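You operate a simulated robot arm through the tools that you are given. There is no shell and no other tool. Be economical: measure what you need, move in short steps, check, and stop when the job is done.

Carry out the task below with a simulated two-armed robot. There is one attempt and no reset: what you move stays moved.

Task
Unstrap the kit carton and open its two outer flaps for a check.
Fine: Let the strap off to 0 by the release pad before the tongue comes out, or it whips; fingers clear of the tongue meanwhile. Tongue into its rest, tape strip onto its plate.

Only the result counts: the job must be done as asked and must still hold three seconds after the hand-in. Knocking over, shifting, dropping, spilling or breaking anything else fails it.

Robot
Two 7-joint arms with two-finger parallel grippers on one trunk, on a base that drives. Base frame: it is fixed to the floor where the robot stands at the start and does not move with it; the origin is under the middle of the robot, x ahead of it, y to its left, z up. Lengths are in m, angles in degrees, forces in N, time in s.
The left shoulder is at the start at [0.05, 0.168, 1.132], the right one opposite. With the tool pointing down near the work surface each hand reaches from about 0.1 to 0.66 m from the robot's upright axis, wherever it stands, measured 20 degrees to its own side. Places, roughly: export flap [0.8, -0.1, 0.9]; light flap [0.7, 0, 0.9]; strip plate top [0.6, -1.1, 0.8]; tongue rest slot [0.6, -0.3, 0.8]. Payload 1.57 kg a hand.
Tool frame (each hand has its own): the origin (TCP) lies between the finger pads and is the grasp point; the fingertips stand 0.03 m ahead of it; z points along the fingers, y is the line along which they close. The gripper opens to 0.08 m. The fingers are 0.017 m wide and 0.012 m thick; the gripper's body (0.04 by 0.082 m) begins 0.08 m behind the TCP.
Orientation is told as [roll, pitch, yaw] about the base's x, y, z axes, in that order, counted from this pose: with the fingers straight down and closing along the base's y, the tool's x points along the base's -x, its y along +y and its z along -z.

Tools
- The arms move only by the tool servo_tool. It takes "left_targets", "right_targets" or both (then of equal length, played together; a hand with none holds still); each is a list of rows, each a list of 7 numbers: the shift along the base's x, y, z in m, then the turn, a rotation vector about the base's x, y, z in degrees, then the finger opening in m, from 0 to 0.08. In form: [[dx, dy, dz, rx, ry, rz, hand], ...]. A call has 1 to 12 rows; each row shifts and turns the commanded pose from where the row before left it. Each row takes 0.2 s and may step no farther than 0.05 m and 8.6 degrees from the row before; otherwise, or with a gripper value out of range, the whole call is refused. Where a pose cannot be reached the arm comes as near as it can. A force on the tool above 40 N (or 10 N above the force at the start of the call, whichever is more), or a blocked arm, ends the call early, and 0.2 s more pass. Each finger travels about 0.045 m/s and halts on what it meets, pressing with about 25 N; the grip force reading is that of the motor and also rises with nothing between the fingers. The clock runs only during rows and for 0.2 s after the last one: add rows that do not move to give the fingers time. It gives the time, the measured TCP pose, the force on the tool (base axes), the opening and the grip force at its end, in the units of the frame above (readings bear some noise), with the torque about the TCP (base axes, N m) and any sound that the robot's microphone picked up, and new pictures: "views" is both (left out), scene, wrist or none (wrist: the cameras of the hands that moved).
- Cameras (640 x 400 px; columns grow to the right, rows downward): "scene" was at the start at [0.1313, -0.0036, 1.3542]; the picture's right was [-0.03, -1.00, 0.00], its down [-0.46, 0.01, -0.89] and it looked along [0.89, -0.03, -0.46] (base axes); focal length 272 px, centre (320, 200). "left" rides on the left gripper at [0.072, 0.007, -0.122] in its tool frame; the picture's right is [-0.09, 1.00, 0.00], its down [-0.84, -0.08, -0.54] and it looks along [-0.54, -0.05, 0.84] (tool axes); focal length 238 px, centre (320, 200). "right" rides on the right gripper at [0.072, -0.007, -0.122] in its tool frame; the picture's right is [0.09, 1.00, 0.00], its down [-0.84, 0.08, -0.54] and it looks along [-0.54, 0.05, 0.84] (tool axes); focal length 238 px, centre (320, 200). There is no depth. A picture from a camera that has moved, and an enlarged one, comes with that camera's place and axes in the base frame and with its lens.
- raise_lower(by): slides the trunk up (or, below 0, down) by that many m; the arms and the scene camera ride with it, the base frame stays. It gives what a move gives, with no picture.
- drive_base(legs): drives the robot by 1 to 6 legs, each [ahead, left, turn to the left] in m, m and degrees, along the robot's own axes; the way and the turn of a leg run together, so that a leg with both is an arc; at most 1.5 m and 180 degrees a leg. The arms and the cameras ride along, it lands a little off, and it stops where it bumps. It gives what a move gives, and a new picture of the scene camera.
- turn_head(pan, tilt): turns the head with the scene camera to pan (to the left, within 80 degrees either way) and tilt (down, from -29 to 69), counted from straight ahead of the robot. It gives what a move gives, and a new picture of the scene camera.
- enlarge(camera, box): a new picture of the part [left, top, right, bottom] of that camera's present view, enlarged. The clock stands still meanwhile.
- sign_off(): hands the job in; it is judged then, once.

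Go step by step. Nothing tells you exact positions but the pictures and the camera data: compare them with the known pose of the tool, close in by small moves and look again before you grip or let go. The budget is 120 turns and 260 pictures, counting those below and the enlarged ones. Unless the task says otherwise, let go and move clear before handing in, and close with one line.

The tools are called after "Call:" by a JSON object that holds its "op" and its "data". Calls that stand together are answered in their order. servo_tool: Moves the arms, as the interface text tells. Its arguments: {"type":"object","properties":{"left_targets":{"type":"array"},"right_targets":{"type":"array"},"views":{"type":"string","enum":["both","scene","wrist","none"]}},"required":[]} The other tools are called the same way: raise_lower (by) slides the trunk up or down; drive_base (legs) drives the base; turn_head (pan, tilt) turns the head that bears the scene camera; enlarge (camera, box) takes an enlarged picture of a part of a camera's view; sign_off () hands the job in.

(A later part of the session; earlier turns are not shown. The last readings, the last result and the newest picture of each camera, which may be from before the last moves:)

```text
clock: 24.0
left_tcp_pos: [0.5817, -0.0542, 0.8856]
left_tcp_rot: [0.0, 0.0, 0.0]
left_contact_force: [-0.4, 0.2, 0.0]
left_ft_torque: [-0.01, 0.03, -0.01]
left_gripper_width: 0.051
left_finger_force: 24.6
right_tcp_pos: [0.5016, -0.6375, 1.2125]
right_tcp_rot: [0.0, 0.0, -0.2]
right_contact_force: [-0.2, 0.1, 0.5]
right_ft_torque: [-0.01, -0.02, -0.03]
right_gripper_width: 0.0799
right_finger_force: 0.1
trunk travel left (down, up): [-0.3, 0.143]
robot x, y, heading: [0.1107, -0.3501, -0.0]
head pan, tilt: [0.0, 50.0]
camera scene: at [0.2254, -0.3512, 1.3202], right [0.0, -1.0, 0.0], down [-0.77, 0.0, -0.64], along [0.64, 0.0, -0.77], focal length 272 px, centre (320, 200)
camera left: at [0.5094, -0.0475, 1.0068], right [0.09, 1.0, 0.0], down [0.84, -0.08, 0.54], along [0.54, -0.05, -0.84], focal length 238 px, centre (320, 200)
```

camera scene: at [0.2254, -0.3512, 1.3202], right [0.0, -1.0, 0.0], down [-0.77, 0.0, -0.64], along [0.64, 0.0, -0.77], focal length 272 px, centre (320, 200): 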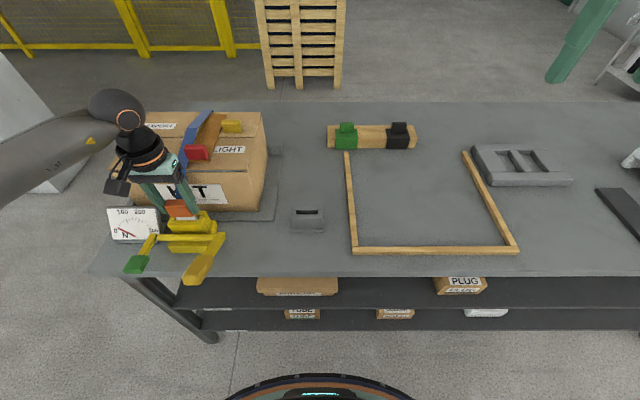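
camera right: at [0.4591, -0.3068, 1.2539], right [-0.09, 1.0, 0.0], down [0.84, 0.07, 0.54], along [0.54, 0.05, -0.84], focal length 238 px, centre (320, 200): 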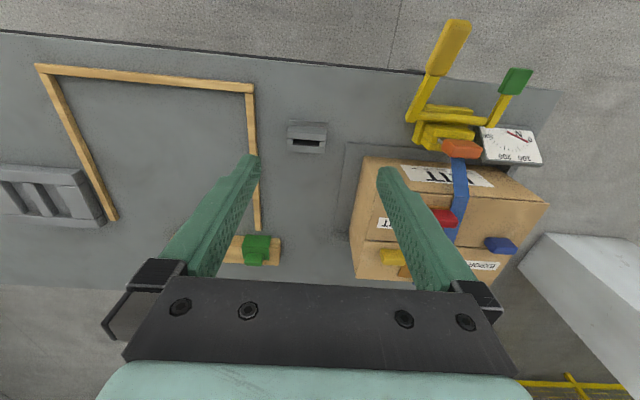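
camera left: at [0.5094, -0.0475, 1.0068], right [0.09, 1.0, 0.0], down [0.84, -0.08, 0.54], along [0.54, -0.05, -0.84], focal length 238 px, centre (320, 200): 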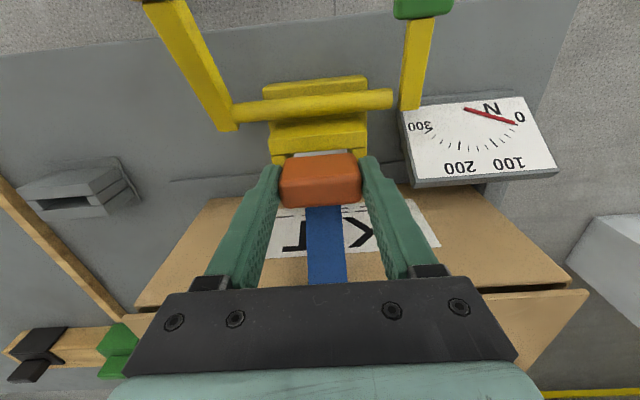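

Gripped at 0.051 m with the dial at 0. I pull the tongue slowly straight up.

Call:
{"op": "servo_tool", "data": {"left_targets": [[0, 0, 0.01, 0, 0, 0, 0.04], [0, 0, 0.015, 0, 0, 0, 0.04], [0, 0, 0.02, 0, 0, 0, 0.04], [0, 0, 0.025, 0, 0, 0, 0.04], [0, 0, 0, 0, 0, 0, 0.04]]}}

Call:
{"op": "enlarge", "data": {"camera": "scene", "box": [100, 120, 260, 250]}}

```text
clock: 25.2
left_tcp_pos: [0.5819, -0.0525, 0.956]
left_tcp_rot: [0.0, -0.1, -0.1]
left_contact_force: [-0.7, 0.0, -1.0]
left_ft_torque: [0.0, 0.0, 0.01]
left_gripper_width: 0.0512
left_finger_force: 25.3
right_tcp_pos: [0.5011, -0.6375, 1.2117]
right_tcp_rot: [0.0, 0.0, -0.1]
right_contact_force: [0.1, 0.0, -0.1]
right_ft_torque: [-0.01, 0.01, 0.01]
right_gripper_width: 0.0798
right_finger_force: 0.0
trunk travel left (down, up): [-0.3, 0.143]
robot x, y, heading: [0.1077, -0.3492, -0.2]
head pan, tilt: [0.0, 50.0]
camera scene: at [0.2254, -0.3511, 1.3202], right [0.0, -1.0, 0.0], down [-0.77, 0.0, -0.64], along [0.64, 0.0, -0.77], focal length 272 px, centre (320, 200)
camera left: at [0.5089, -0.0477, 1.0768], right [0.09, 1.0, 0.0], down [0.84, -0.08, 0.54], along [0.54, -0.05, -0.84], focal length 238 px, centre (320, 200)
```

scene: 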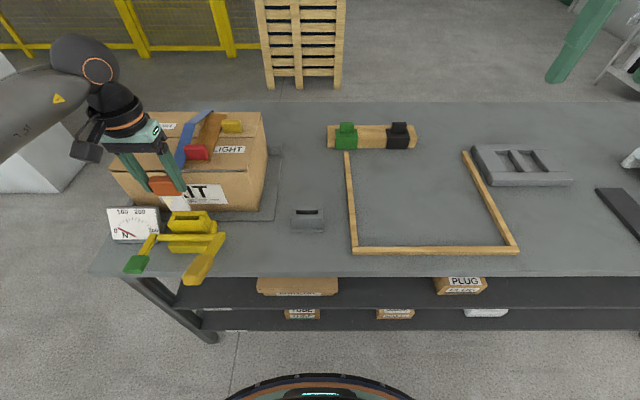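
left: 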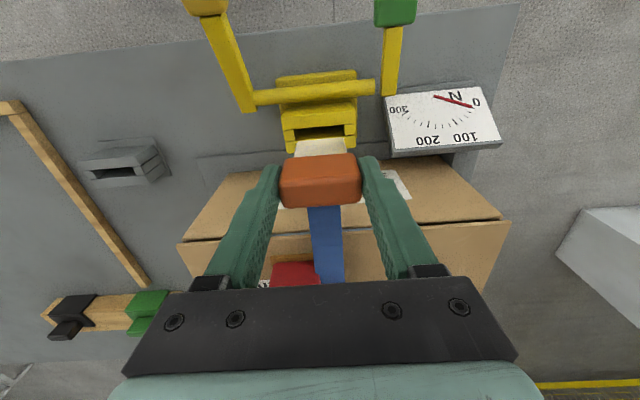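

```text
3.08 times, centred on (180, 185) of scene
camera zoom: at [0.2254, -0.3511, 1.3202], right [0.0, -1.0, 0.0], down [-0.77, 0.0, -0.64], along [0.64, 0.0, -0.77], focal length 838 px, centre (751, 246)
```

zoom: 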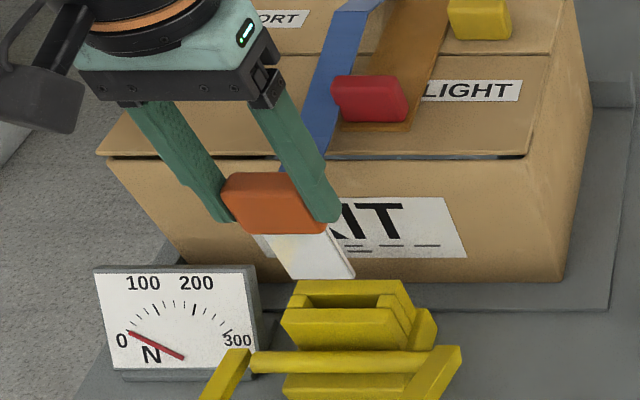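

The tongue is out cleanly with no sound. Now I measure the rest slot precisely.

Call:
{"op": "enlarge", "data": {"camera": "scene", "box": [270, 190, 350, 240]}}

Call:
{"op": "enlarge", "data": {"camera": "left", "box": [60, 120, 188, 200]}}

```text
8.00 times, centred on (310, 215) of scene
camera zoom: at [0.2254, -0.3511, 1.3202], right [0.0, -1.0, 0.0], down [-0.77, 0.0, -0.64], along [0.64, 0.0, -0.77], focal length 2178 px, centre (400, 80)
```

zoom: 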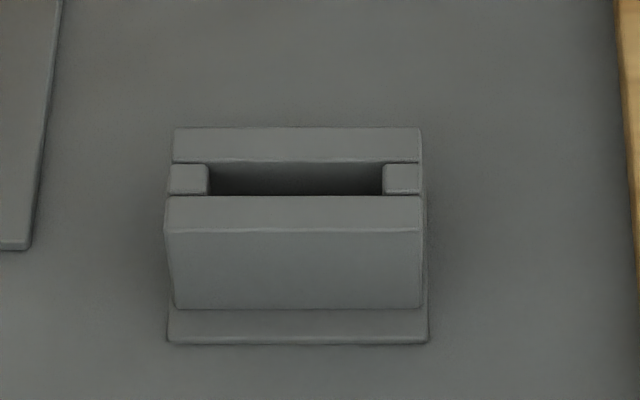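

```text
5.00 times, centred on (124, 160) of left
camera zoom: at [0.5089, -0.0477, 1.0768], right [0.09, 1.0, 0.0], down [0.84, -0.08, 0.54], along [0.54, -0.05, -0.84], focal length 1192 px, centre (1300, 400)
```

zoom: 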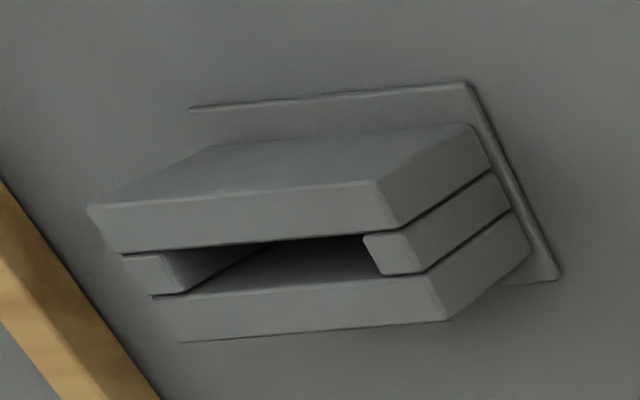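

Slot center is about (0.618, −0.321), top at z ≈ 0.805, and it runs along y. I carry the tongue over it.

Call:
{"op": "servo_tool", "data": {"left_targets": [[0, -0.01, 0.02, 0, 0, 0, 0.04], [0.005, -0.037, 0.004, 0, 0, 0, 0.04], [0.005, -0.037, 0, 0, 0, 0, 0.04], [0.005, -0.037, 0, 0, 0, 0, 0.04], [0.005, -0.037, 0, 0, 0, 0, 0.04], [0.005, -0.037, 0, 0, 0, 0, 0.04], [0.005, -0.037, 0, 0, 0, 0, 0.04], [0.006, -0.037, 0, 0, 0, 0, 0.04], [0, 0, -0.03, 0, 0, 0, 0.04], [0, 0, 0, 0, 0, 0, 0.04]]}}

Call:
{"op": "enlarge", "data": {"camera": "scene", "box": [240, 140, 400, 240]}}

Call:
{"op": "enlarge", "data": {"camera": "left", "box": [240, 80, 400, 220]}}

```text
clock: 27.4
left_tcp_pos: [0.6169, -0.3236, 0.9501]
left_tcp_rot: [0.0, 0.0, -0.1]
left_contact_force: [-0.9, 0.1, -1.8]
left_ft_torque: [0.02, 0.01, 0.0]
left_gripper_width: 0.0511
left_finger_force: 25.4
right_tcp_pos: [0.5014, -0.6392, 1.2123]
right_tcp_rot: [0.0, 0.0, -0.2]
right_contact_force: [-0.1, -0.2, -0.4]
right_ft_torque: [-0.01, -0.01, -0.02]
right_gripper_width: 0.0799
right_finger_force: 0.1
trunk travel left (down, up): [-0.3, 0.143]
robot x, y, heading: [0.1095, -0.3531, 0.0]
head pan, tilt: [0.0, 50.0]
camera scene: at [0.2253, -0.3514, 1.3203], right [0.0, -1.0, 0.0], down [-0.77, 0.0, -0.64], along [0.64, 0.0, -0.77], focal length 272 px, centre (320, 200)
camera left: at [0.5447, -0.3165, 1.0705], right [0.09, 1.0, 0.0], down [0.84, -0.08, 0.54], along [0.54, -0.05, -0.84], focal length 238 px, centre (320, 200)
```

scene: 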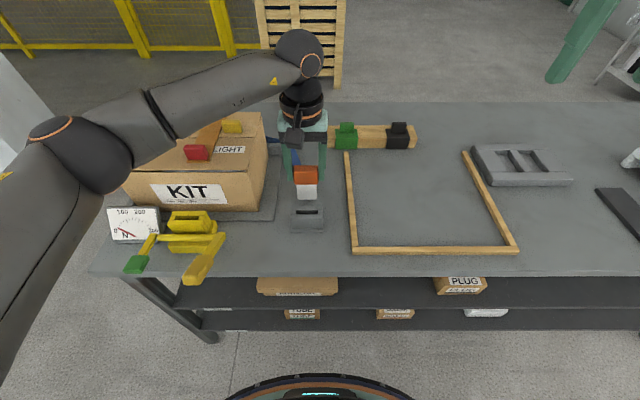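
left: 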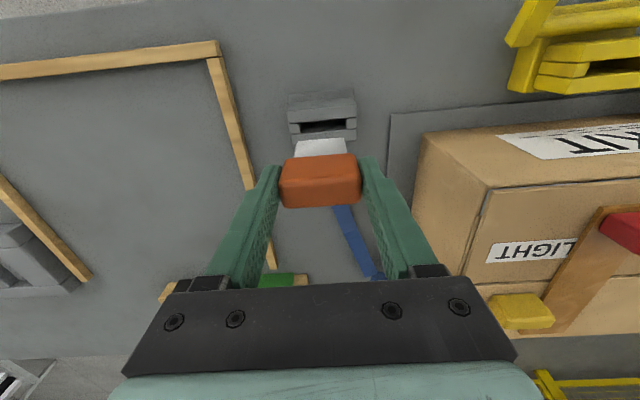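

```text
4.00 times, centred on (320, 190) of scene
camera zoom: at [0.2253, -0.3514, 1.3203], right [0.0, -1.0, 0.0], down [-0.77, 0.0, -0.64], along [0.64, 0.0, -0.77], focal length 1089 px, centre (320, 240)
```

zoom: 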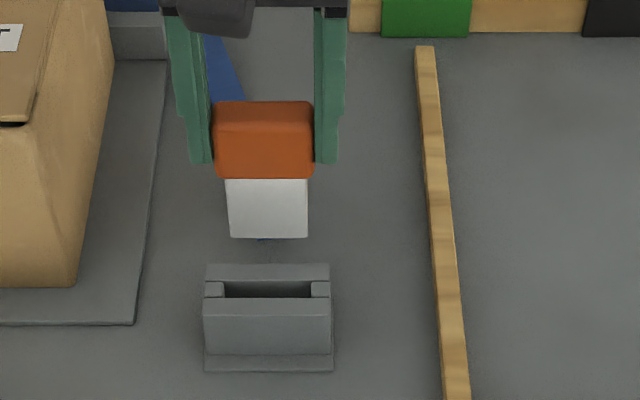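

```text
2.86 times, centred on (320, 150) of left
camera zoom: at [0.5447, -0.3165, 1.0705], right [0.09, 1.0, 0.0], down [0.84, -0.08, 0.54], along [0.54, -0.05, -0.84], focal length 681 px, centre (320, 343)
```

zoom: 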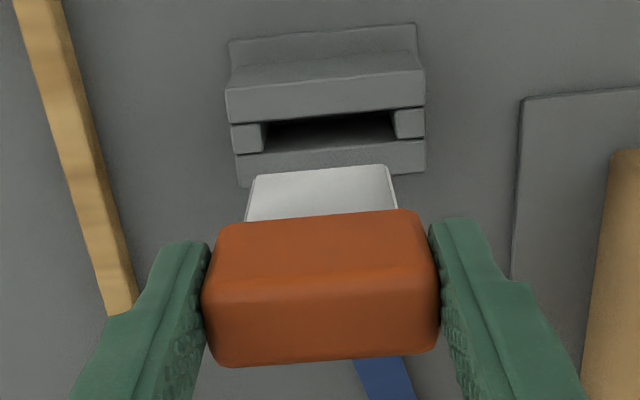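

Alignment is close: a y correction of +3 mm is needed. I lower until the blade tip is just above the slot.

Call:
{"op": "servo_tool", "data": {"left_targets": [[0, 0.003, -0.015, 0, 0, 0, 0.04], [0, 0, -0.02, 0, 0, 0, 0.04], [0, 0, 0, 0, 0, 0, 0.04]]}}

Call:
{"op": "enlarge", "data": {"camera": "scene", "box": [260, 160, 360, 240]}}

Call:
{"op": "enlarge", "data": {"camera": "left", "box": [260, 80, 380, 200]}}

```text
clock: 28.2
left_tcp_pos: [0.6177, -0.32, 0.9138]
left_tcp_rot: [-0.1, -0.1, -0.1]
left_contact_force: [-0.5, 0.2, -0.6]
left_ft_torque: [-0.04, 0.0, 0.01]
left_gripper_width: 0.0512
left_finger_force: 24.8
right_tcp_pos: [0.5014, -0.6382, 1.2108]
right_tcp_rot: [0.0, 0.0, -0.3]
right_contact_force: [-0.1, 0.5, 0.2]
right_ft_torque: [-0.03, -0.04, 0.03]
right_gripper_width: 0.0798
right_finger_force: 0.1
trunk travel left (down, up): [-0.3, 0.143]
robot x, y, heading: [0.1083, -0.352, -0.1]
head pan, tilt: [0.0, 50.0]
camera scene: at [0.2253, -0.3512, 1.3202], right [0.0, -1.0, 0.0], down [-0.77, 0.0, -0.64], along [0.64, 0.0, -0.77], focal length 272 px, centre (320, 200)
camera left: at [0.5452, -0.3138, 1.0352], right [0.09, 1.0, 0.0], down [0.84, -0.08, 0.54], along [0.54, -0.05, -0.84], focal length 238 px, centre (320, 200)
```

scene: 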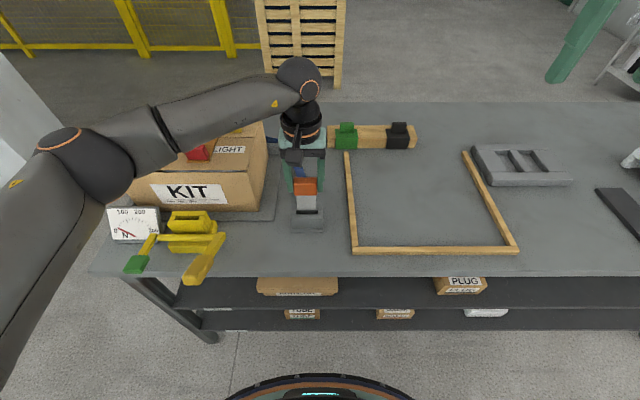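
left: 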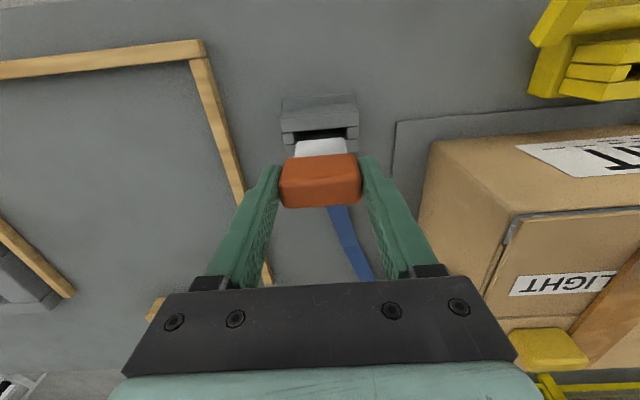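

```text
5.00 times, centred on (310, 200) of scene
camera zoom: at [0.2253, -0.3512, 1.3202], right [0.0, -1.0, 0.0], down [-0.77, 0.0, -0.64], along [0.64, 0.0, -0.77], focal length 1361 px, centre (370, 200)
```

zoom: 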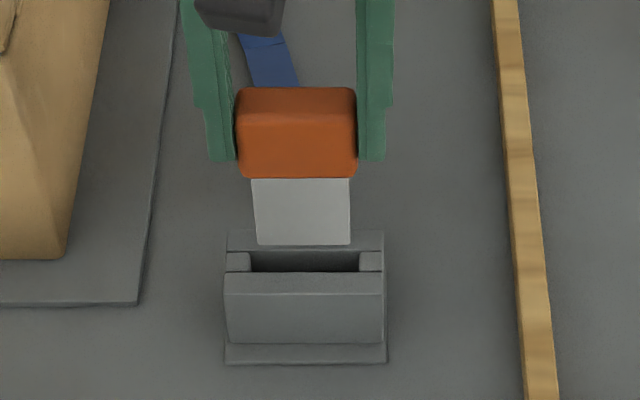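

```text
3.33 times, centred on (320, 140) of left
camera zoom: at [0.5452, -0.3138, 1.0352], right [0.09, 1.0, 0.0], down [0.84, -0.08, 0.54], along [0.54, -0.05, -0.84], focal length 794 px, centre (320, 400)
```

zoom: 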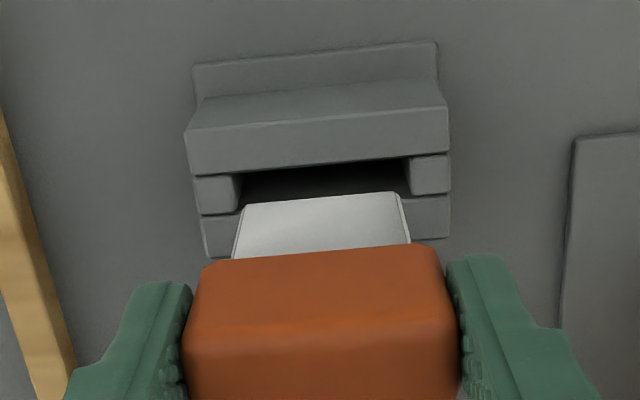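

The blade tip is about 1 cm above the slot, roughly 4 mm too far ahead. I correct and lower in small steps.

Call:
{"op": "servo_tool", "data": {"left_targets": [[-0.004, 0, -0.003, 0, 0, 0, 0.04], [0, 0, -0.005, 0, 0, 0, 0.04], [0, 0, -0.005, 0, 0, 0, 0.04], [0, 0, 0, 0, 0, 0, 0.04]]}}

Call:
{"op": "enlarge", "data": {"camera": "scene", "box": [260, 160, 360, 240]}}

Call:
{"op": "enlarge", "data": {"camera": "left", "box": [260, 80, 380, 200]}}

```text
clock: 29.2
left_tcp_pos: [0.6133, -0.3206, 0.9003]
left_tcp_rot: [0.0, 0.0, -0.1]
left_contact_force: [0.0, -0.2, -0.5]
left_ft_torque: [0.0, -0.01, 0.0]
left_gripper_width: 0.0514
left_finger_force: 25.2
right_tcp_pos: [0.5016, -0.6388, 1.2122]
right_tcp_rot: [0.0, 0.0, -0.2]
right_contact_force: [0.5, -0.4, -0.4]
right_ft_torque: [0.0, 0.02, -0.01]
right_gripper_width: 0.0799
right_finger_force: 0.0
trunk travel left (down, up): [-0.3, 0.143]
robot x, y, heading: [0.1059, -0.3481, -0.0]
head pan, tilt: [0.0, 50.0]
camera scene: at [0.2254, -0.3512, 1.3202], right [0.0, -1.0, 0.0], down [-0.77, 0.0, -0.64], along [0.64, 0.0, -0.77], focal length 272 px, centre (320, 200)
camera left: at [0.5412, -0.3138, 1.0222], right [0.09, 1.0, 0.0], down [0.84, -0.08, 0.54], along [0.54, -0.05, -0.84], focal length 238 px, centre (320, 200)
```

scene: 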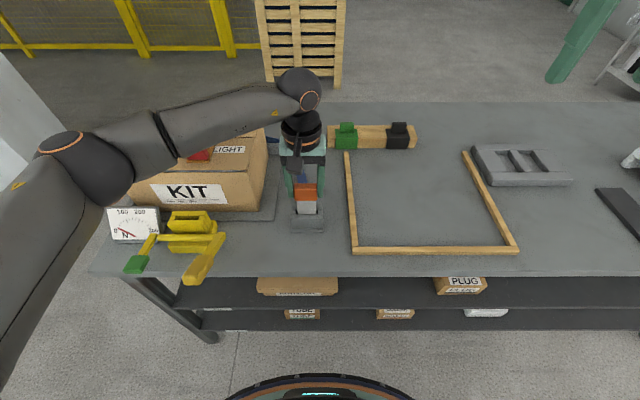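
left: 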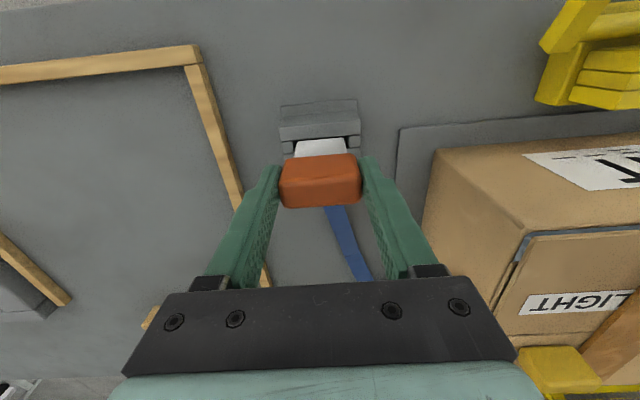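

```text
5.00 times, centred on (310, 200) of scene
camera zoom: at [0.2254, -0.3512, 1.3202], right [0.0, -1.0, 0.0], down [-0.77, 0.0, -0.64], along [0.64, 0.0, -0.77], focal length 1361 px, centre (370, 200)
```

zoom: 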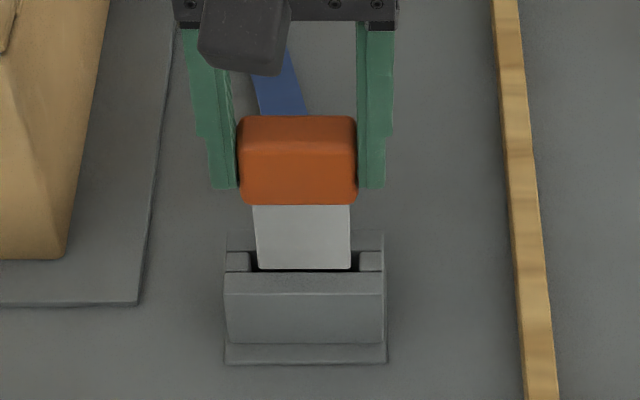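

```text
3.33 times, centred on (320, 140) of left
camera zoom: at [0.5412, -0.3138, 1.0222], right [0.09, 1.0, 0.0], down [0.84, -0.08, 0.54], along [0.54, -0.05, -0.84], focal length 794 px, centre (320, 400)
```

zoom: 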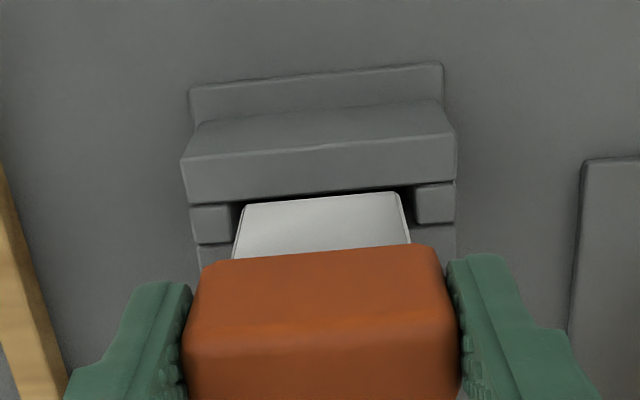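

The blade front face is almost at the front wall; I shift +2.5 mm in x and lower further.

Call:
{"op": "servo_tool", "data": {"left_targets": [[0.0025, 0, 0, 0, 0, 0, 0.04], [0, 0, -0.004, 0, 0, 0, 0.04], [0, 0, -0.004, 0, 0, 0, 0.04], [0, 0, -0.004, 0, 0, 0, 0.04], [0, 0, 0, 0, 0, 0, 0.04]]}}

Call:
{"op": "enlarge", "data": {"camera": "scene", "box": [260, 160, 360, 240]}}

Call:
{"op": "enlarge", "data": {"camera": "left", "box": [260, 80, 380, 200]}}

```text
clock: 30.4
left_tcp_pos: [0.6159, -0.3193, 0.8883]
left_tcp_rot: [0.1, -0.1, 0.0]
left_contact_force: [-0.2, -0.3, 0.5]
left_ft_torque: [-0.02, -0.04, -0.01]
left_gripper_width: 0.0513
left_finger_force: 24.9
right_tcp_pos: [0.501, -0.6379, 1.2112]
right_tcp_rot: [0.0, -0.1, -0.1]
right_contact_force: [0.1, 0.0, 0.5]
right_ft_torque: [0.04, -0.01, 0.0]
right_gripper_width: 0.0799
right_finger_force: 0.0
trunk travel left (down, up): [-0.3, 0.143]
robot x, y, heading: [0.1081, -0.3508, -0.0]
head pan, tilt: [0.0, 50.0]
camera scene: at [0.2254, -0.3512, 1.3202], right [0.0, -1.0, 0.0], down [-0.77, 0.0, -0.64], along [0.64, 0.0, -0.77], focal length 272 px, centre (320, 200)
camera left: at [0.5436, -0.3136, 1.0104], right [0.09, 1.0, 0.0], down [0.84, -0.08, 0.54], along [0.54, -0.05, -0.84], focal length 238 px, centre (320, 200)
```

scene: 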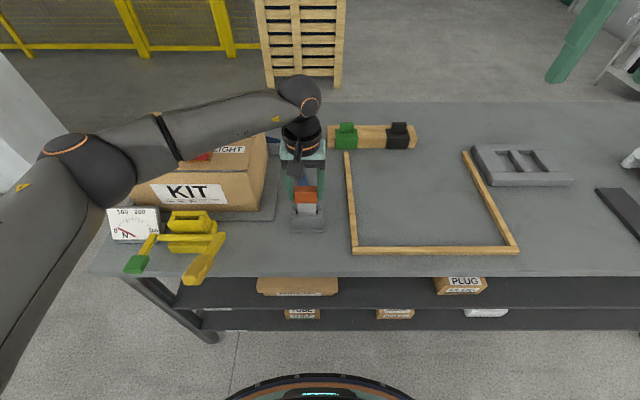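
left: 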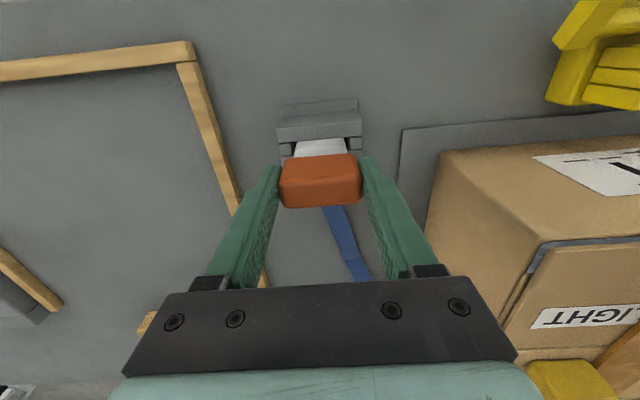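

```text
5.00 times, centred on (310, 200) of scene
camera zoom: at [0.2254, -0.3512, 1.3202], right [0.0, -1.0, 0.0], down [-0.77, 0.0, -0.64], along [0.64, 0.0, -0.77], focal length 1361 px, centre (370, 200)
```

zoom: 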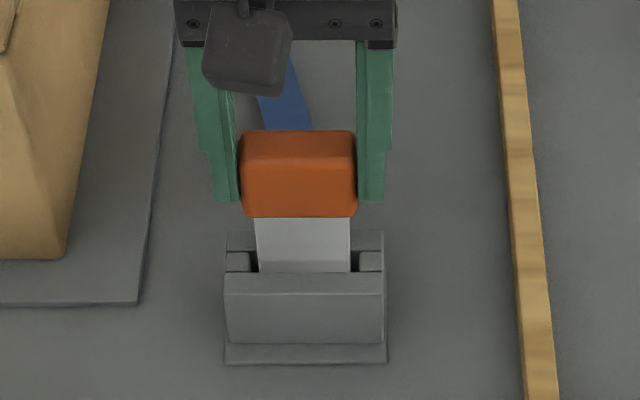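

```text
3.33 times, centred on (320, 140) of left
camera zoom: at [0.5436, -0.3136, 1.0104], right [0.09, 1.0, 0.0], down [0.84, -0.08, 0.54], along [0.54, -0.05, -0.84], focal length 794 px, centre (320, 400)
```

zoom: 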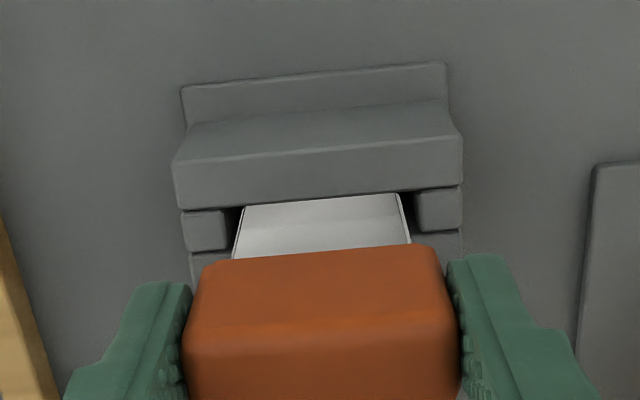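

The blade is in the slot with no force. I continue lowering.

Call:
{"op": "servo_tool", "data": {"left_targets": [[0, 0, -0.005, 0, 0, 0, 0.04], [0, 0, -0.005, 0, 0, 0, 0.04], [0, 0, -0.005, 0, 0, 0, 0.04], [0, 0, -0.004, 0, 0, 0, 0.04], [0, 0, -0.003, 0, 0, 0, 0.04], [0, 0, 0, 0, 0, 0, 0.04]]}}

Call:
{"op": "enlarge", "data": {"camera": "scene", "box": [260, 160, 360, 240]}}

```text
clock: 31.8
left_tcp_pos: [0.6159, -0.3203, 0.867]
left_tcp_rot: [0.0, 0.0, -0.1]
left_contact_force: [-0.1, 0.3, -0.2]
left_ft_torque: [0.0, 0.03, 0.02]
left_gripper_width: 0.051
left_finger_force: 25.0
right_tcp_pos: [0.5015, -0.6395, 1.2131]
right_tcp_rot: [0.0, 0.0, -0.2]
right_contact_force: [0.5, 0.3, -0.1]
right_ft_torque: [-0.04, 0.01, 0.01]
right_gripper_width: 0.0799
right_finger_force: 0.0
trunk travel left (down, up): [-0.3, 0.143]
robot x, y, heading: [0.1102, -0.3486, -0.4]
head pan, tilt: [0.0, 50.0]
camera scene: at [0.2254, -0.3512, 1.3202], right [0.0, -1.0, 0.0], down [-0.77, 0.0, -0.64], along [0.64, 0.0, -0.77], focal length 272 px, centre (320, 200)
camera left: at [0.5436, -0.3134, 0.9884], right [0.09, 1.0, 0.0], down [0.84, -0.08, 0.54], along [0.54, -0.05, -0.84], focal length 238 px, centre (320, 200)
```

scene: 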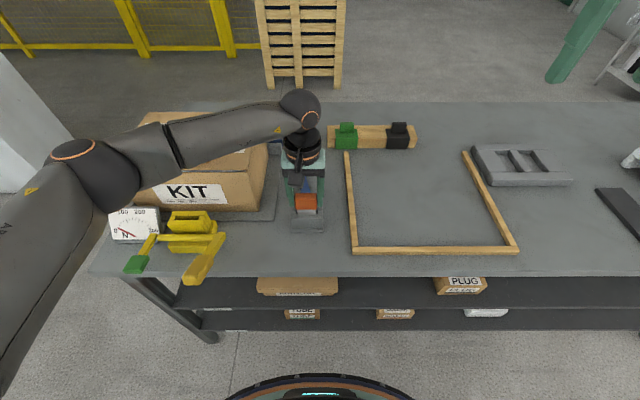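
left: 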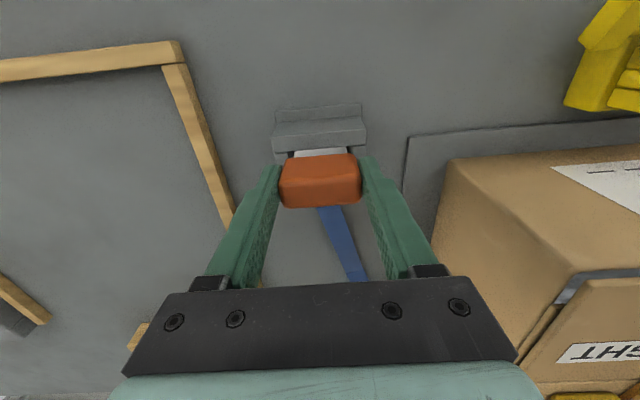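

```text
5.00 times, centred on (310, 200) of scene
camera zoom: at [0.2254, -0.3512, 1.3202], right [0.0, -1.0, 0.0], down [-0.77, 0.0, -0.64], along [0.64, 0.0, -0.77], focal length 1361 px, centre (370, 200)
```

zoom: 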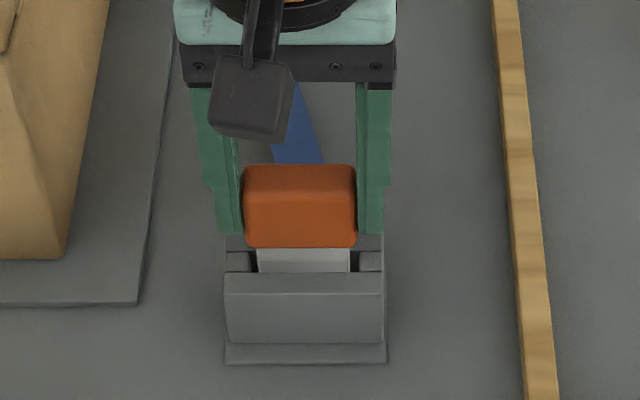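

Going in smoothly; continue until it seats.

Call:
{"op": "servo_tool", "data": {"left_targets": [[0, 0, -0.004, 0, 0, 0, 0.04], [0, 0, -0.003, 0, 0, 0, 0.04], [0, 0, -0.003, 0, 0, 0, 0.04], [0, 0, -0.003, 0, 0, 0, 0.04], [0, 0, -0.003, 0, 0, 0, 0.04], [0, 0, 0, 0, 0, 0, 0.04]], "views": "scene"}}

Call:
{"op": "enlarge", "data": {"camera": "scene", "box": [260, 160, 360, 240]}}

```text
clock: 33.2
left_tcp_pos: [0.6157, -0.3207, 0.8542]
left_tcp_rot: [-0.1, -0.5, -0.1]
left_contact_force: [0.8, 3.2, 30.7]
left_ft_torque: [0.32, -0.14, 0.04]
left_gripper_width: 0.0511
left_finger_force: 24.9
right_tcp_pos: [0.4997, -0.6388, 1.2141]
right_tcp_rot: [0.0, -0.2, -0.2]
right_contact_force: [0.3, -0.4, 0.3]
right_ft_torque: [-0.03, -0.02, 0.01]
right_gripper_width: 0.0801
right_finger_force: 0.0
trunk travel left (down, up): [-0.3, 0.143]
robot x, y, heading: [0.1076, -0.351, -0.3]
head pan, tilt: [0.0, 50.0]
camera scene: at [0.2228, -0.3511, 1.3208], right [0.0, -1.0, 0.0], down [-0.76, 0.0, -0.64], along [0.64, 0.0, -0.76], focal length 272 px, centre (320, 200)
```

scene: 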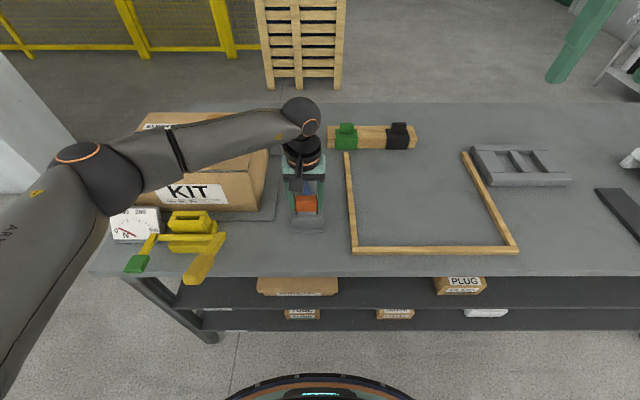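

```text
5.00 times, centred on (310, 200) of scene
camera zoom: at [0.2228, -0.3511, 1.3208], right [0.0, -1.0, 0.0], down [-0.76, 0.0, -0.64], along [0.64, 0.0, -0.76], focal length 1361 px, centre (370, 200)
```

zoom: 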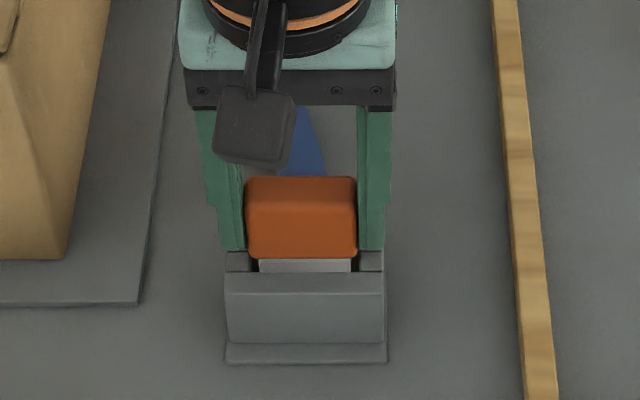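

Seated on the bottom (30 N). I relieve the push, open, and back straight up.

Call:
{"op": "servo_tool", "data": {"left_targets": [[0, 0, 0.003, 0, 0, 0, 0.04], [0, 0, 0, 0, 0, 0, 0.06], [0, 0, 0, 0, 0, 0, 0.075], [0, 0, 0, 0, 0, 0, 0.075], [0, 0, 0.02, 0, 0, 0, 0.075], [0, 0, 0.04, 0, 0, 0, 0.075], [0, 0, 0.045, 0, 0, 0, 0.08], [0, 0, 0.045, 0, 0, 0, 0.08], [0, 0, 0.045, 0, 0, 0, 0.08]]}}

Call:
{"op": "enlarge", "data": {"camera": "scene", "box": [260, 160, 360, 240]}}

```text
clock: 35.2
left_tcp_pos: [0.6159, -0.3198, 1.0516]
left_tcp_rot: [0.0, 0.0, -0.1]
left_contact_force: [-0.4, -0.2, 0.0]
left_ft_torque: [0.0, -0.02, -0.01]
left_gripper_width: 0.0801
left_finger_force: 0.0
right_tcp_pos: [0.5008, -0.6385, 1.2122]
right_tcp_rot: [-0.1, -0.1, -0.2]
right_contact_force: [-0.5, 0.3, 0.4]
right_ft_torque: [-0.02, -0.01, 0.01]
right_gripper_width: 0.0801
right_finger_force: 0.2
trunk travel left (down, up): [-0.3, 0.143]
robot x, y, heading: [0.107, -0.3538, -0.1]
head pan, tilt: [0.0, 50.0]
camera scene: at [0.225, -0.3514, 1.3202], right [0.0, -1.0, 0.0], down [-0.77, 0.0, -0.64], along [0.64, 0.0, -0.77], focal length 272 px, centre (320, 200)
camera left: at [0.5431, -0.314, 1.1724], right [0.09, 1.0, 0.0], down [0.84, -0.08, 0.54], along [0.54, -0.05, -0.84], focal length 238 px, centre (320, 200)
```

scene: 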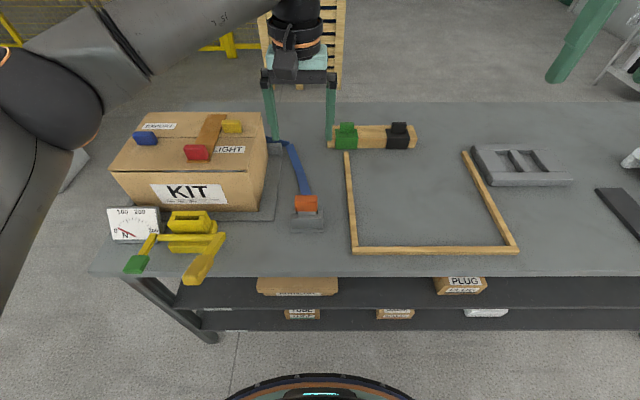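
left: 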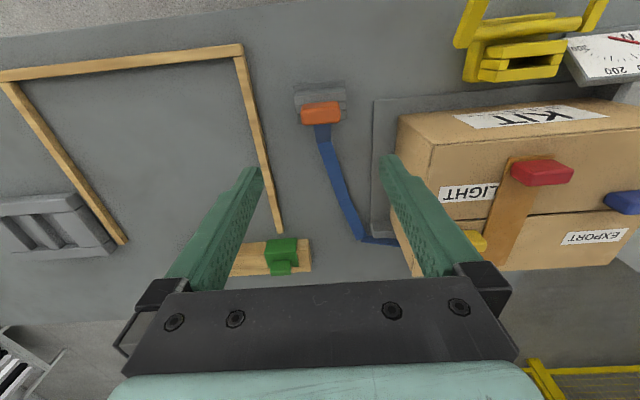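

```text
5.00 times, centred on (310, 200) of scene
camera zoom: at [0.225, -0.3514, 1.3202], right [0.0, -1.0, 0.0], down [-0.77, 0.0, -0.64], along [0.64, 0.0, -0.77], focal length 1361 px, centre (370, 200)
```

zoom: 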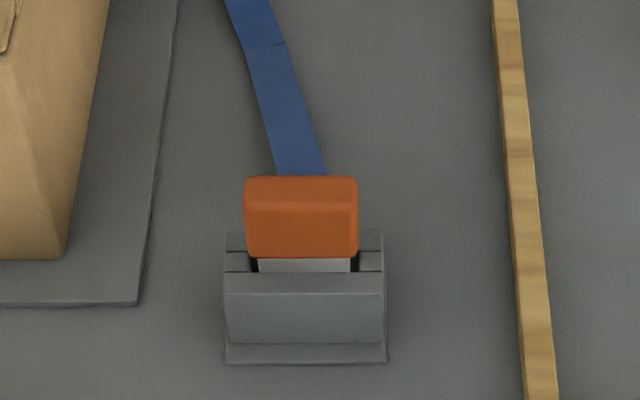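

The tongue rests in its slot. Next is the tape with its red tab on the light flap near (0.70, −0.09). I need more reach, so I raise the left hand and edge the base ahead and left.

Call:
{"op": "servo_tool", "data": {"left_targets": [[-0.02, 0.03, 0.03, 0, 0, 0, 0.08], [-0.02, 0.03, 0.03, 0, 0, 0, 0.08], [-0.02, 0.04, 0.01, 0, 0, 0, 0.08], [-0.02, 0.04, 0, 0, 0, 0, 0.08], [-0.02, 0.04, 0, 0, 0, 0, 0.08], [-0.02, 0.04, 0, 0, 0, 0, 0.08]], "views": "none"}}

Call:
{"op": "drive_base", "data": {"legs": [[0.06, 0.05, 0]]}}

```text
clock: 36.6
left_tcp_pos: [0.4937, -0.1002, 1.1195]
left_tcp_rot: [-0.1, 0.0, -0.1]
left_contact_force: [0.0, 1.1, 0.0]
left_ft_torque: [-0.04, -0.02, -0.02]
left_gripper_width: 0.0801
left_finger_force: 0.0
right_tcp_pos: [0.5006, -0.6367, 1.2129]
right_tcp_rot: [0.0, -0.1, -0.2]
right_contact_force: [-0.1, 0.6, 0.2]
right_ft_torque: [0.0, -0.02, -0.01]
right_gripper_width: 0.0799
right_finger_force: 0.1
trunk travel left (down, up): [-0.3, 0.143]
robot x, y, heading: [0.1104, -0.3472, -0.0]
head pan, tilt: [0.0, 50.0]
```

```text
clock: 37.7
left_tcp_pos: [0.5552, -0.0513, 1.1188]
left_tcp_rot: [-0.1, 0.0, -0.2]
left_contact_force: [1.4, -0.3, -0.6]
left_ft_torque: [0.0, 0.02, -0.01]
left_gripper_width: 0.0801
left_finger_force: 0.2
right_tcp_pos: [0.5621, -0.5869, 1.2124]
right_tcp_rot: [0.0, 0.1, -0.2]
right_contact_force: [1.5, -0.1, -0.3]
right_ft_torque: [0.01, 0.02, 0.0]
right_gripper_width: 0.0803
right_finger_force: 0.0
trunk travel left (down, up): [-0.3, 0.143]
robot x, y, heading: [0.1677, -0.3014, -0.3]
head pan, tilt: [0.0, 50.0]
camera scene: at [0.2858, -0.3009, 1.3202], right [0.0, -1.0, 0.0], down [-0.77, 0.0, -0.64], along [0.64, 0.0, -0.77], focal length 272 px, centre (320, 200)
```

scene: 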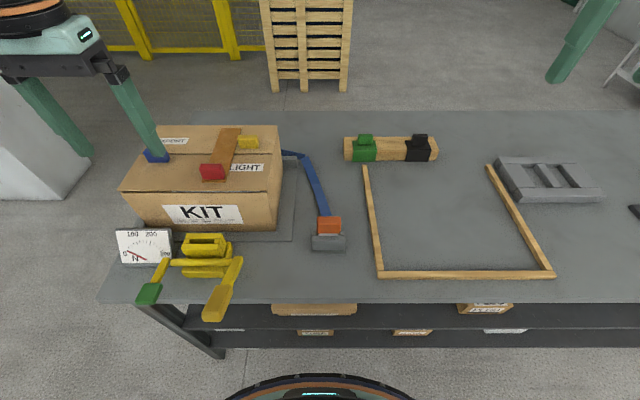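

Now move the left hand above the red tab and look.

Call:
{"op": "servo_tool", "data": {"left_targets": [[0.03, -0.009, -0.018, 0, 0, 0, 0.08], [0.03, -0.009, -0.018, 0, 0, 0, 0.08], [0.03, -0.009, -0.018, 0, 0, 0, 0.08], [0.03, -0.009, -0.018, 0, 0, 0, 0.08], [0.015, 0, 0, 0, 0, 0, 0.08], [0, 0, 0, 0, 0, 0, 0.08]]}}

Call:
{"op": "enlarge", "data": {"camera": "scene", "box": [130, 110, 290, 210]}}

Call:
{"op": "enlarge", "data": {"camera": "left", "box": [200, 80, 440, 280]}}

```text
clock: 39.1
left_tcp_pos: [0.6899, -0.0865, 1.0472]
left_tcp_rot: [0.0, 0.0, -0.1]
left_contact_force: [-0.1, -0.2, -0.6]
left_ft_torque: [-0.02, 0.02, -0.01]
left_gripper_width: 0.0801
left_finger_force: 0.0
right_tcp_pos: [0.5614, -0.588, 1.2121]
right_tcp_rot: [0.0, 0.0, -0.2]
right_contact_force: [0.5, -0.5, 0.2]
right_ft_torque: [-0.01, -0.01, 0.03]
right_gripper_width: 0.0799
right_finger_force: 0.0
trunk travel left (down, up): [-0.3, 0.143]
robot x, y, heading: [0.1695, -0.3011, -0.4]
head pan, tilt: [0.0, 50.0]
camera scene: at [0.2851, -0.3014, 1.3202], right [0.0, -1.0, 0.0], down [-0.77, 0.0, -0.64], along [0.64, 0.0, -0.77], focal length 272 px, centre (320, 200)
camera left: at [0.6178, -0.0799, 1.1685], right [0.09, 1.0, 0.0], down [0.84, -0.08, 0.54], along [0.54, -0.05, -0.84], focal length 238 px, centre (320, 200)
```

scene: 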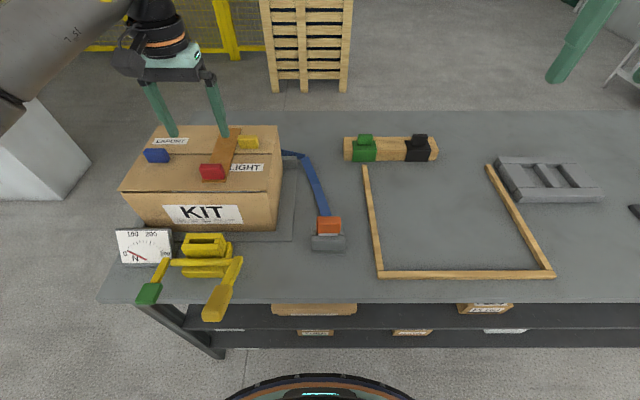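
left: 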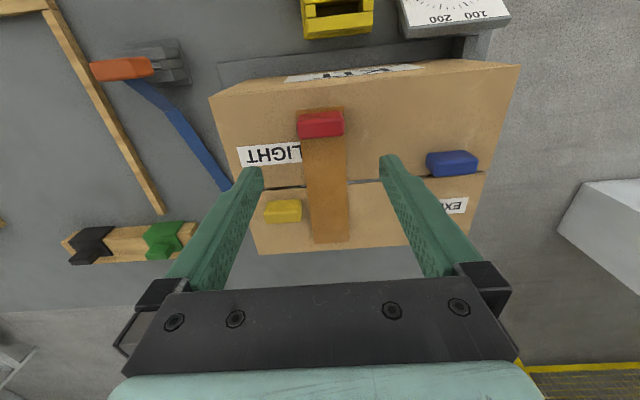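

```text
4.00 times, centred on (210, 160) of scene
camera zoom: at [0.2851, -0.3014, 1.3202], right [0.0, -1.0, 0.0], down [-0.77, 0.0, -0.64], along [0.64, 0.0, -0.77], focal length 1089 px, centre (760, 360)
```

zoom: 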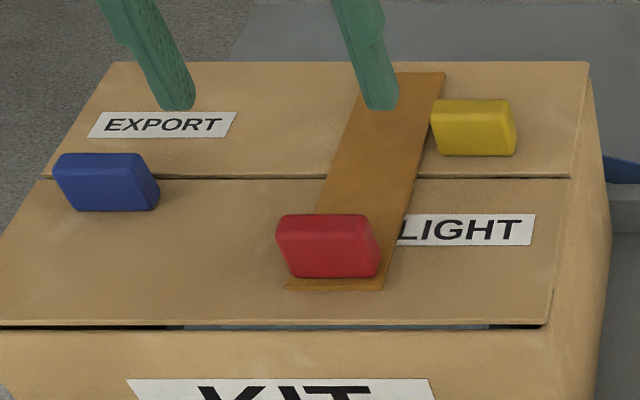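

```text
2.00 times, centred on (320, 180) of left
camera zoom: at [0.6178, -0.0799, 1.1685], right [0.09, 1.0, 0.0], down [0.84, -0.08, 0.54], along [0.54, -0.05, -0.84], focal length 477 px, centre (320, 240)
```

zoom: 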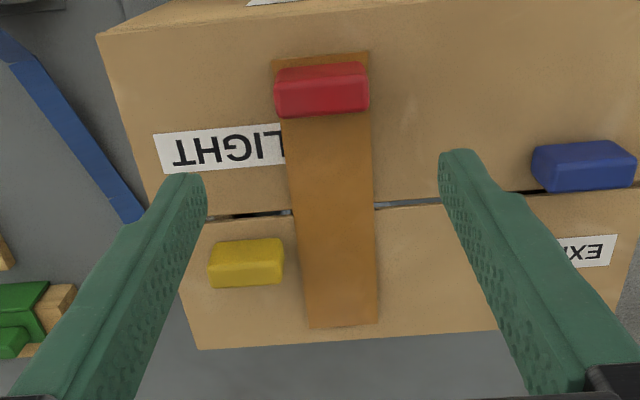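

The red tab top is at about (0.682, −0.085, 0.945), about 0.044 wide in y. I lower to straddle it.

Call:
{"op": "servo_tool", "data": {"left_targets": [[-0.007, 0.001, -0.03, 0, 0, 0, 0.08], [0, 0, -0.035, 0, 0, 0, 0.08], [0, 0, -0.02, 0, 0, 0, 0.08], [0, 0, -0.01, 0, 0, 0, 0.08], [0, 0, 0, 0, 0, 0, 0.08]]}}

Call:
{"op": "enlarge", "data": {"camera": "scene", "box": [130, 110, 290, 210]}}

Call:
{"op": "enlarge", "data": {"camera": "left", "box": [200, 80, 440, 280]}}

```text
clock: 40.3
left_tcp_pos: [0.6826, -0.086, 0.9521]
left_tcp_rot: [0.0, 0.1, -0.2]
left_contact_force: [0.0, -0.6, 1.0]
left_ft_torque: [0.0, -0.02, -0.02]
left_gripper_width: 0.0799
left_finger_force: 0.0
right_tcp_pos: [0.5603, -0.5883, 1.2132]
right_tcp_rot: [0.0, -0.2, -0.2]
right_contact_force: [0.2, 0.2, -0.4]
right_ft_torque: [-0.02, -0.01, -0.02]
right_gripper_width: 0.0801
right_finger_force: 0.0
trunk travel left (down, up): [-0.3, 0.143]
robot x, y, heading: [0.1691, -0.3003, -0.1]
head pan, tilt: [0.0, 50.0]
camera scene: at [0.2851, -0.3015, 1.3202], right [0.0, -1.0, 0.0], down [-0.77, 0.0, -0.64], along [0.64, 0.0, -0.77], focal length 272 px, centre (320, 200)
camera left: at [0.6103, -0.0795, 1.0733], right [0.09, 1.0, 0.0], down [0.84, -0.08, 0.54], along [0.54, -0.05, -0.84], focal length 238 px, centre (320, 200)
```

scene: 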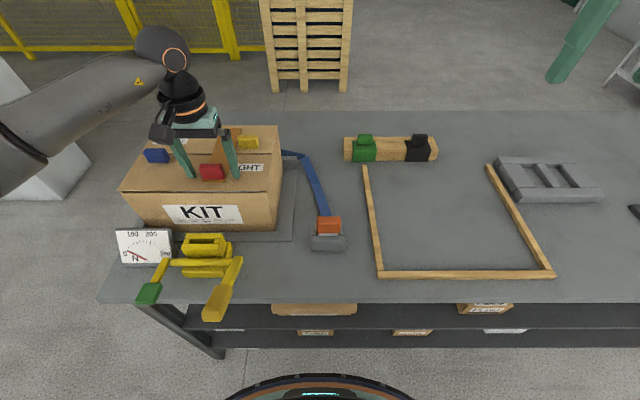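
left: 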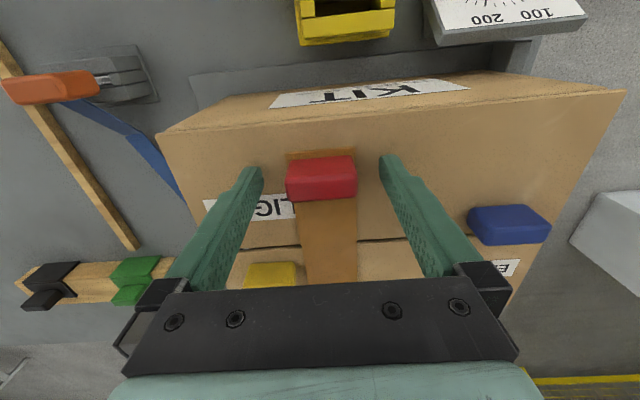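

```text
4.00 times, centred on (210, 160) of scene
camera zoom: at [0.2851, -0.3015, 1.3202], right [0.0, -1.0, 0.0], down [-0.77, 0.0, -0.64], along [0.64, 0.0, -0.77], focal length 1089 px, centre (760, 360)
```

zoom: 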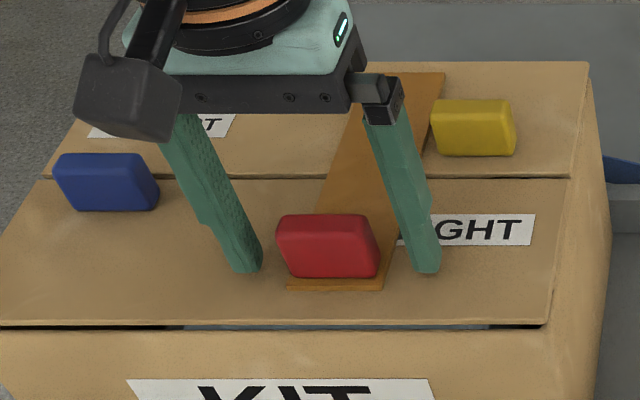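

```text
2.00 times, centred on (320, 180) of left
camera zoom: at [0.6103, -0.0795, 1.0733], right [0.09, 1.0, 0.0], down [0.84, -0.08, 0.54], along [0.54, -0.05, -0.84], focal length 477 px, centre (320, 240)
```

zoom: 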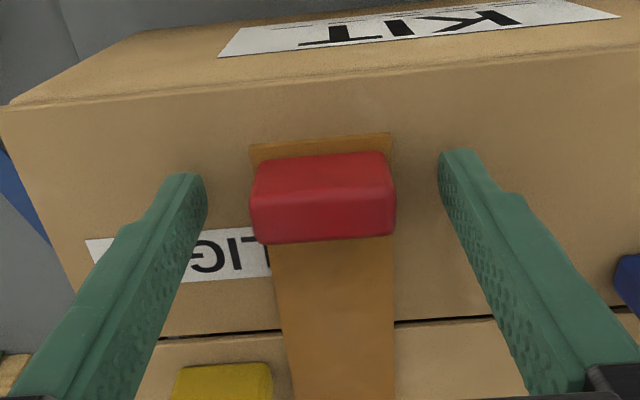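

Well centred. I lower 4 mm and close.

Call:
{"op": "servo_tool", "data": {"left_targets": [[0, 0.001, -0.004, 0, 0, 0, 0.07], [0, 0, 0, 0, 0, 0, 0.05], [0, 0, 0, 0, 0, 0, 0.035], [0, 0, 0, 0, 0, 0, 0.03], [0, 0, 0, 0, 0, 0, 0.03], [0, 0, 0, 0, 0, 0, 0.03]], "views": "wrist"}}

```text
clock: 41.7
left_tcp_pos: [0.6832, -0.0848, 0.9486]
left_tcp_rot: [0.1, 0.0, -0.1]
left_contact_force: [0.6, -0.3, 0.9]
left_ft_torque: [0.01, 0.04, 0.02]
left_gripper_width: 0.0468
left_finger_force: 25.2
right_tcp_pos: [0.5606, -0.5886, 1.2115]
right_tcp_rot: [0.0, -0.1, -0.2]
right_contact_force: [0.9, -0.1, -0.9]
right_ft_torque: [-0.03, -0.02, -0.03]
right_gripper_width: 0.0798
right_finger_force: 0.0
trunk travel left (down, up): [-0.3, 0.143]
robot x, y, heading: [0.1687, -0.3037, -0.3]
head pan, tilt: [0.0, 50.0]
camera left: at [0.6102, -0.0784, 1.0696], right [0.09, 1.0, 0.0], down [0.84, -0.08, 0.54], along [0.54, -0.05, -0.84], focal length 238 px, centre (320, 200)
```

left: 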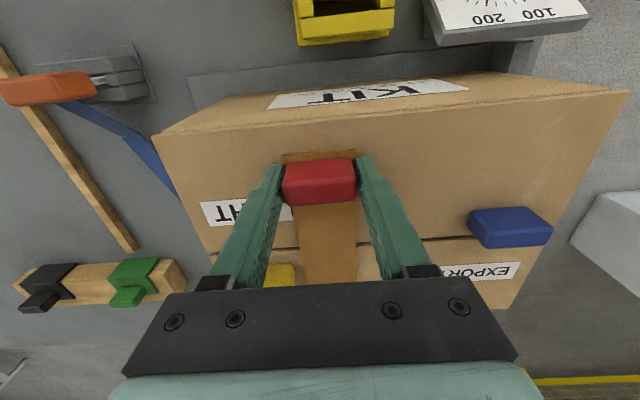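

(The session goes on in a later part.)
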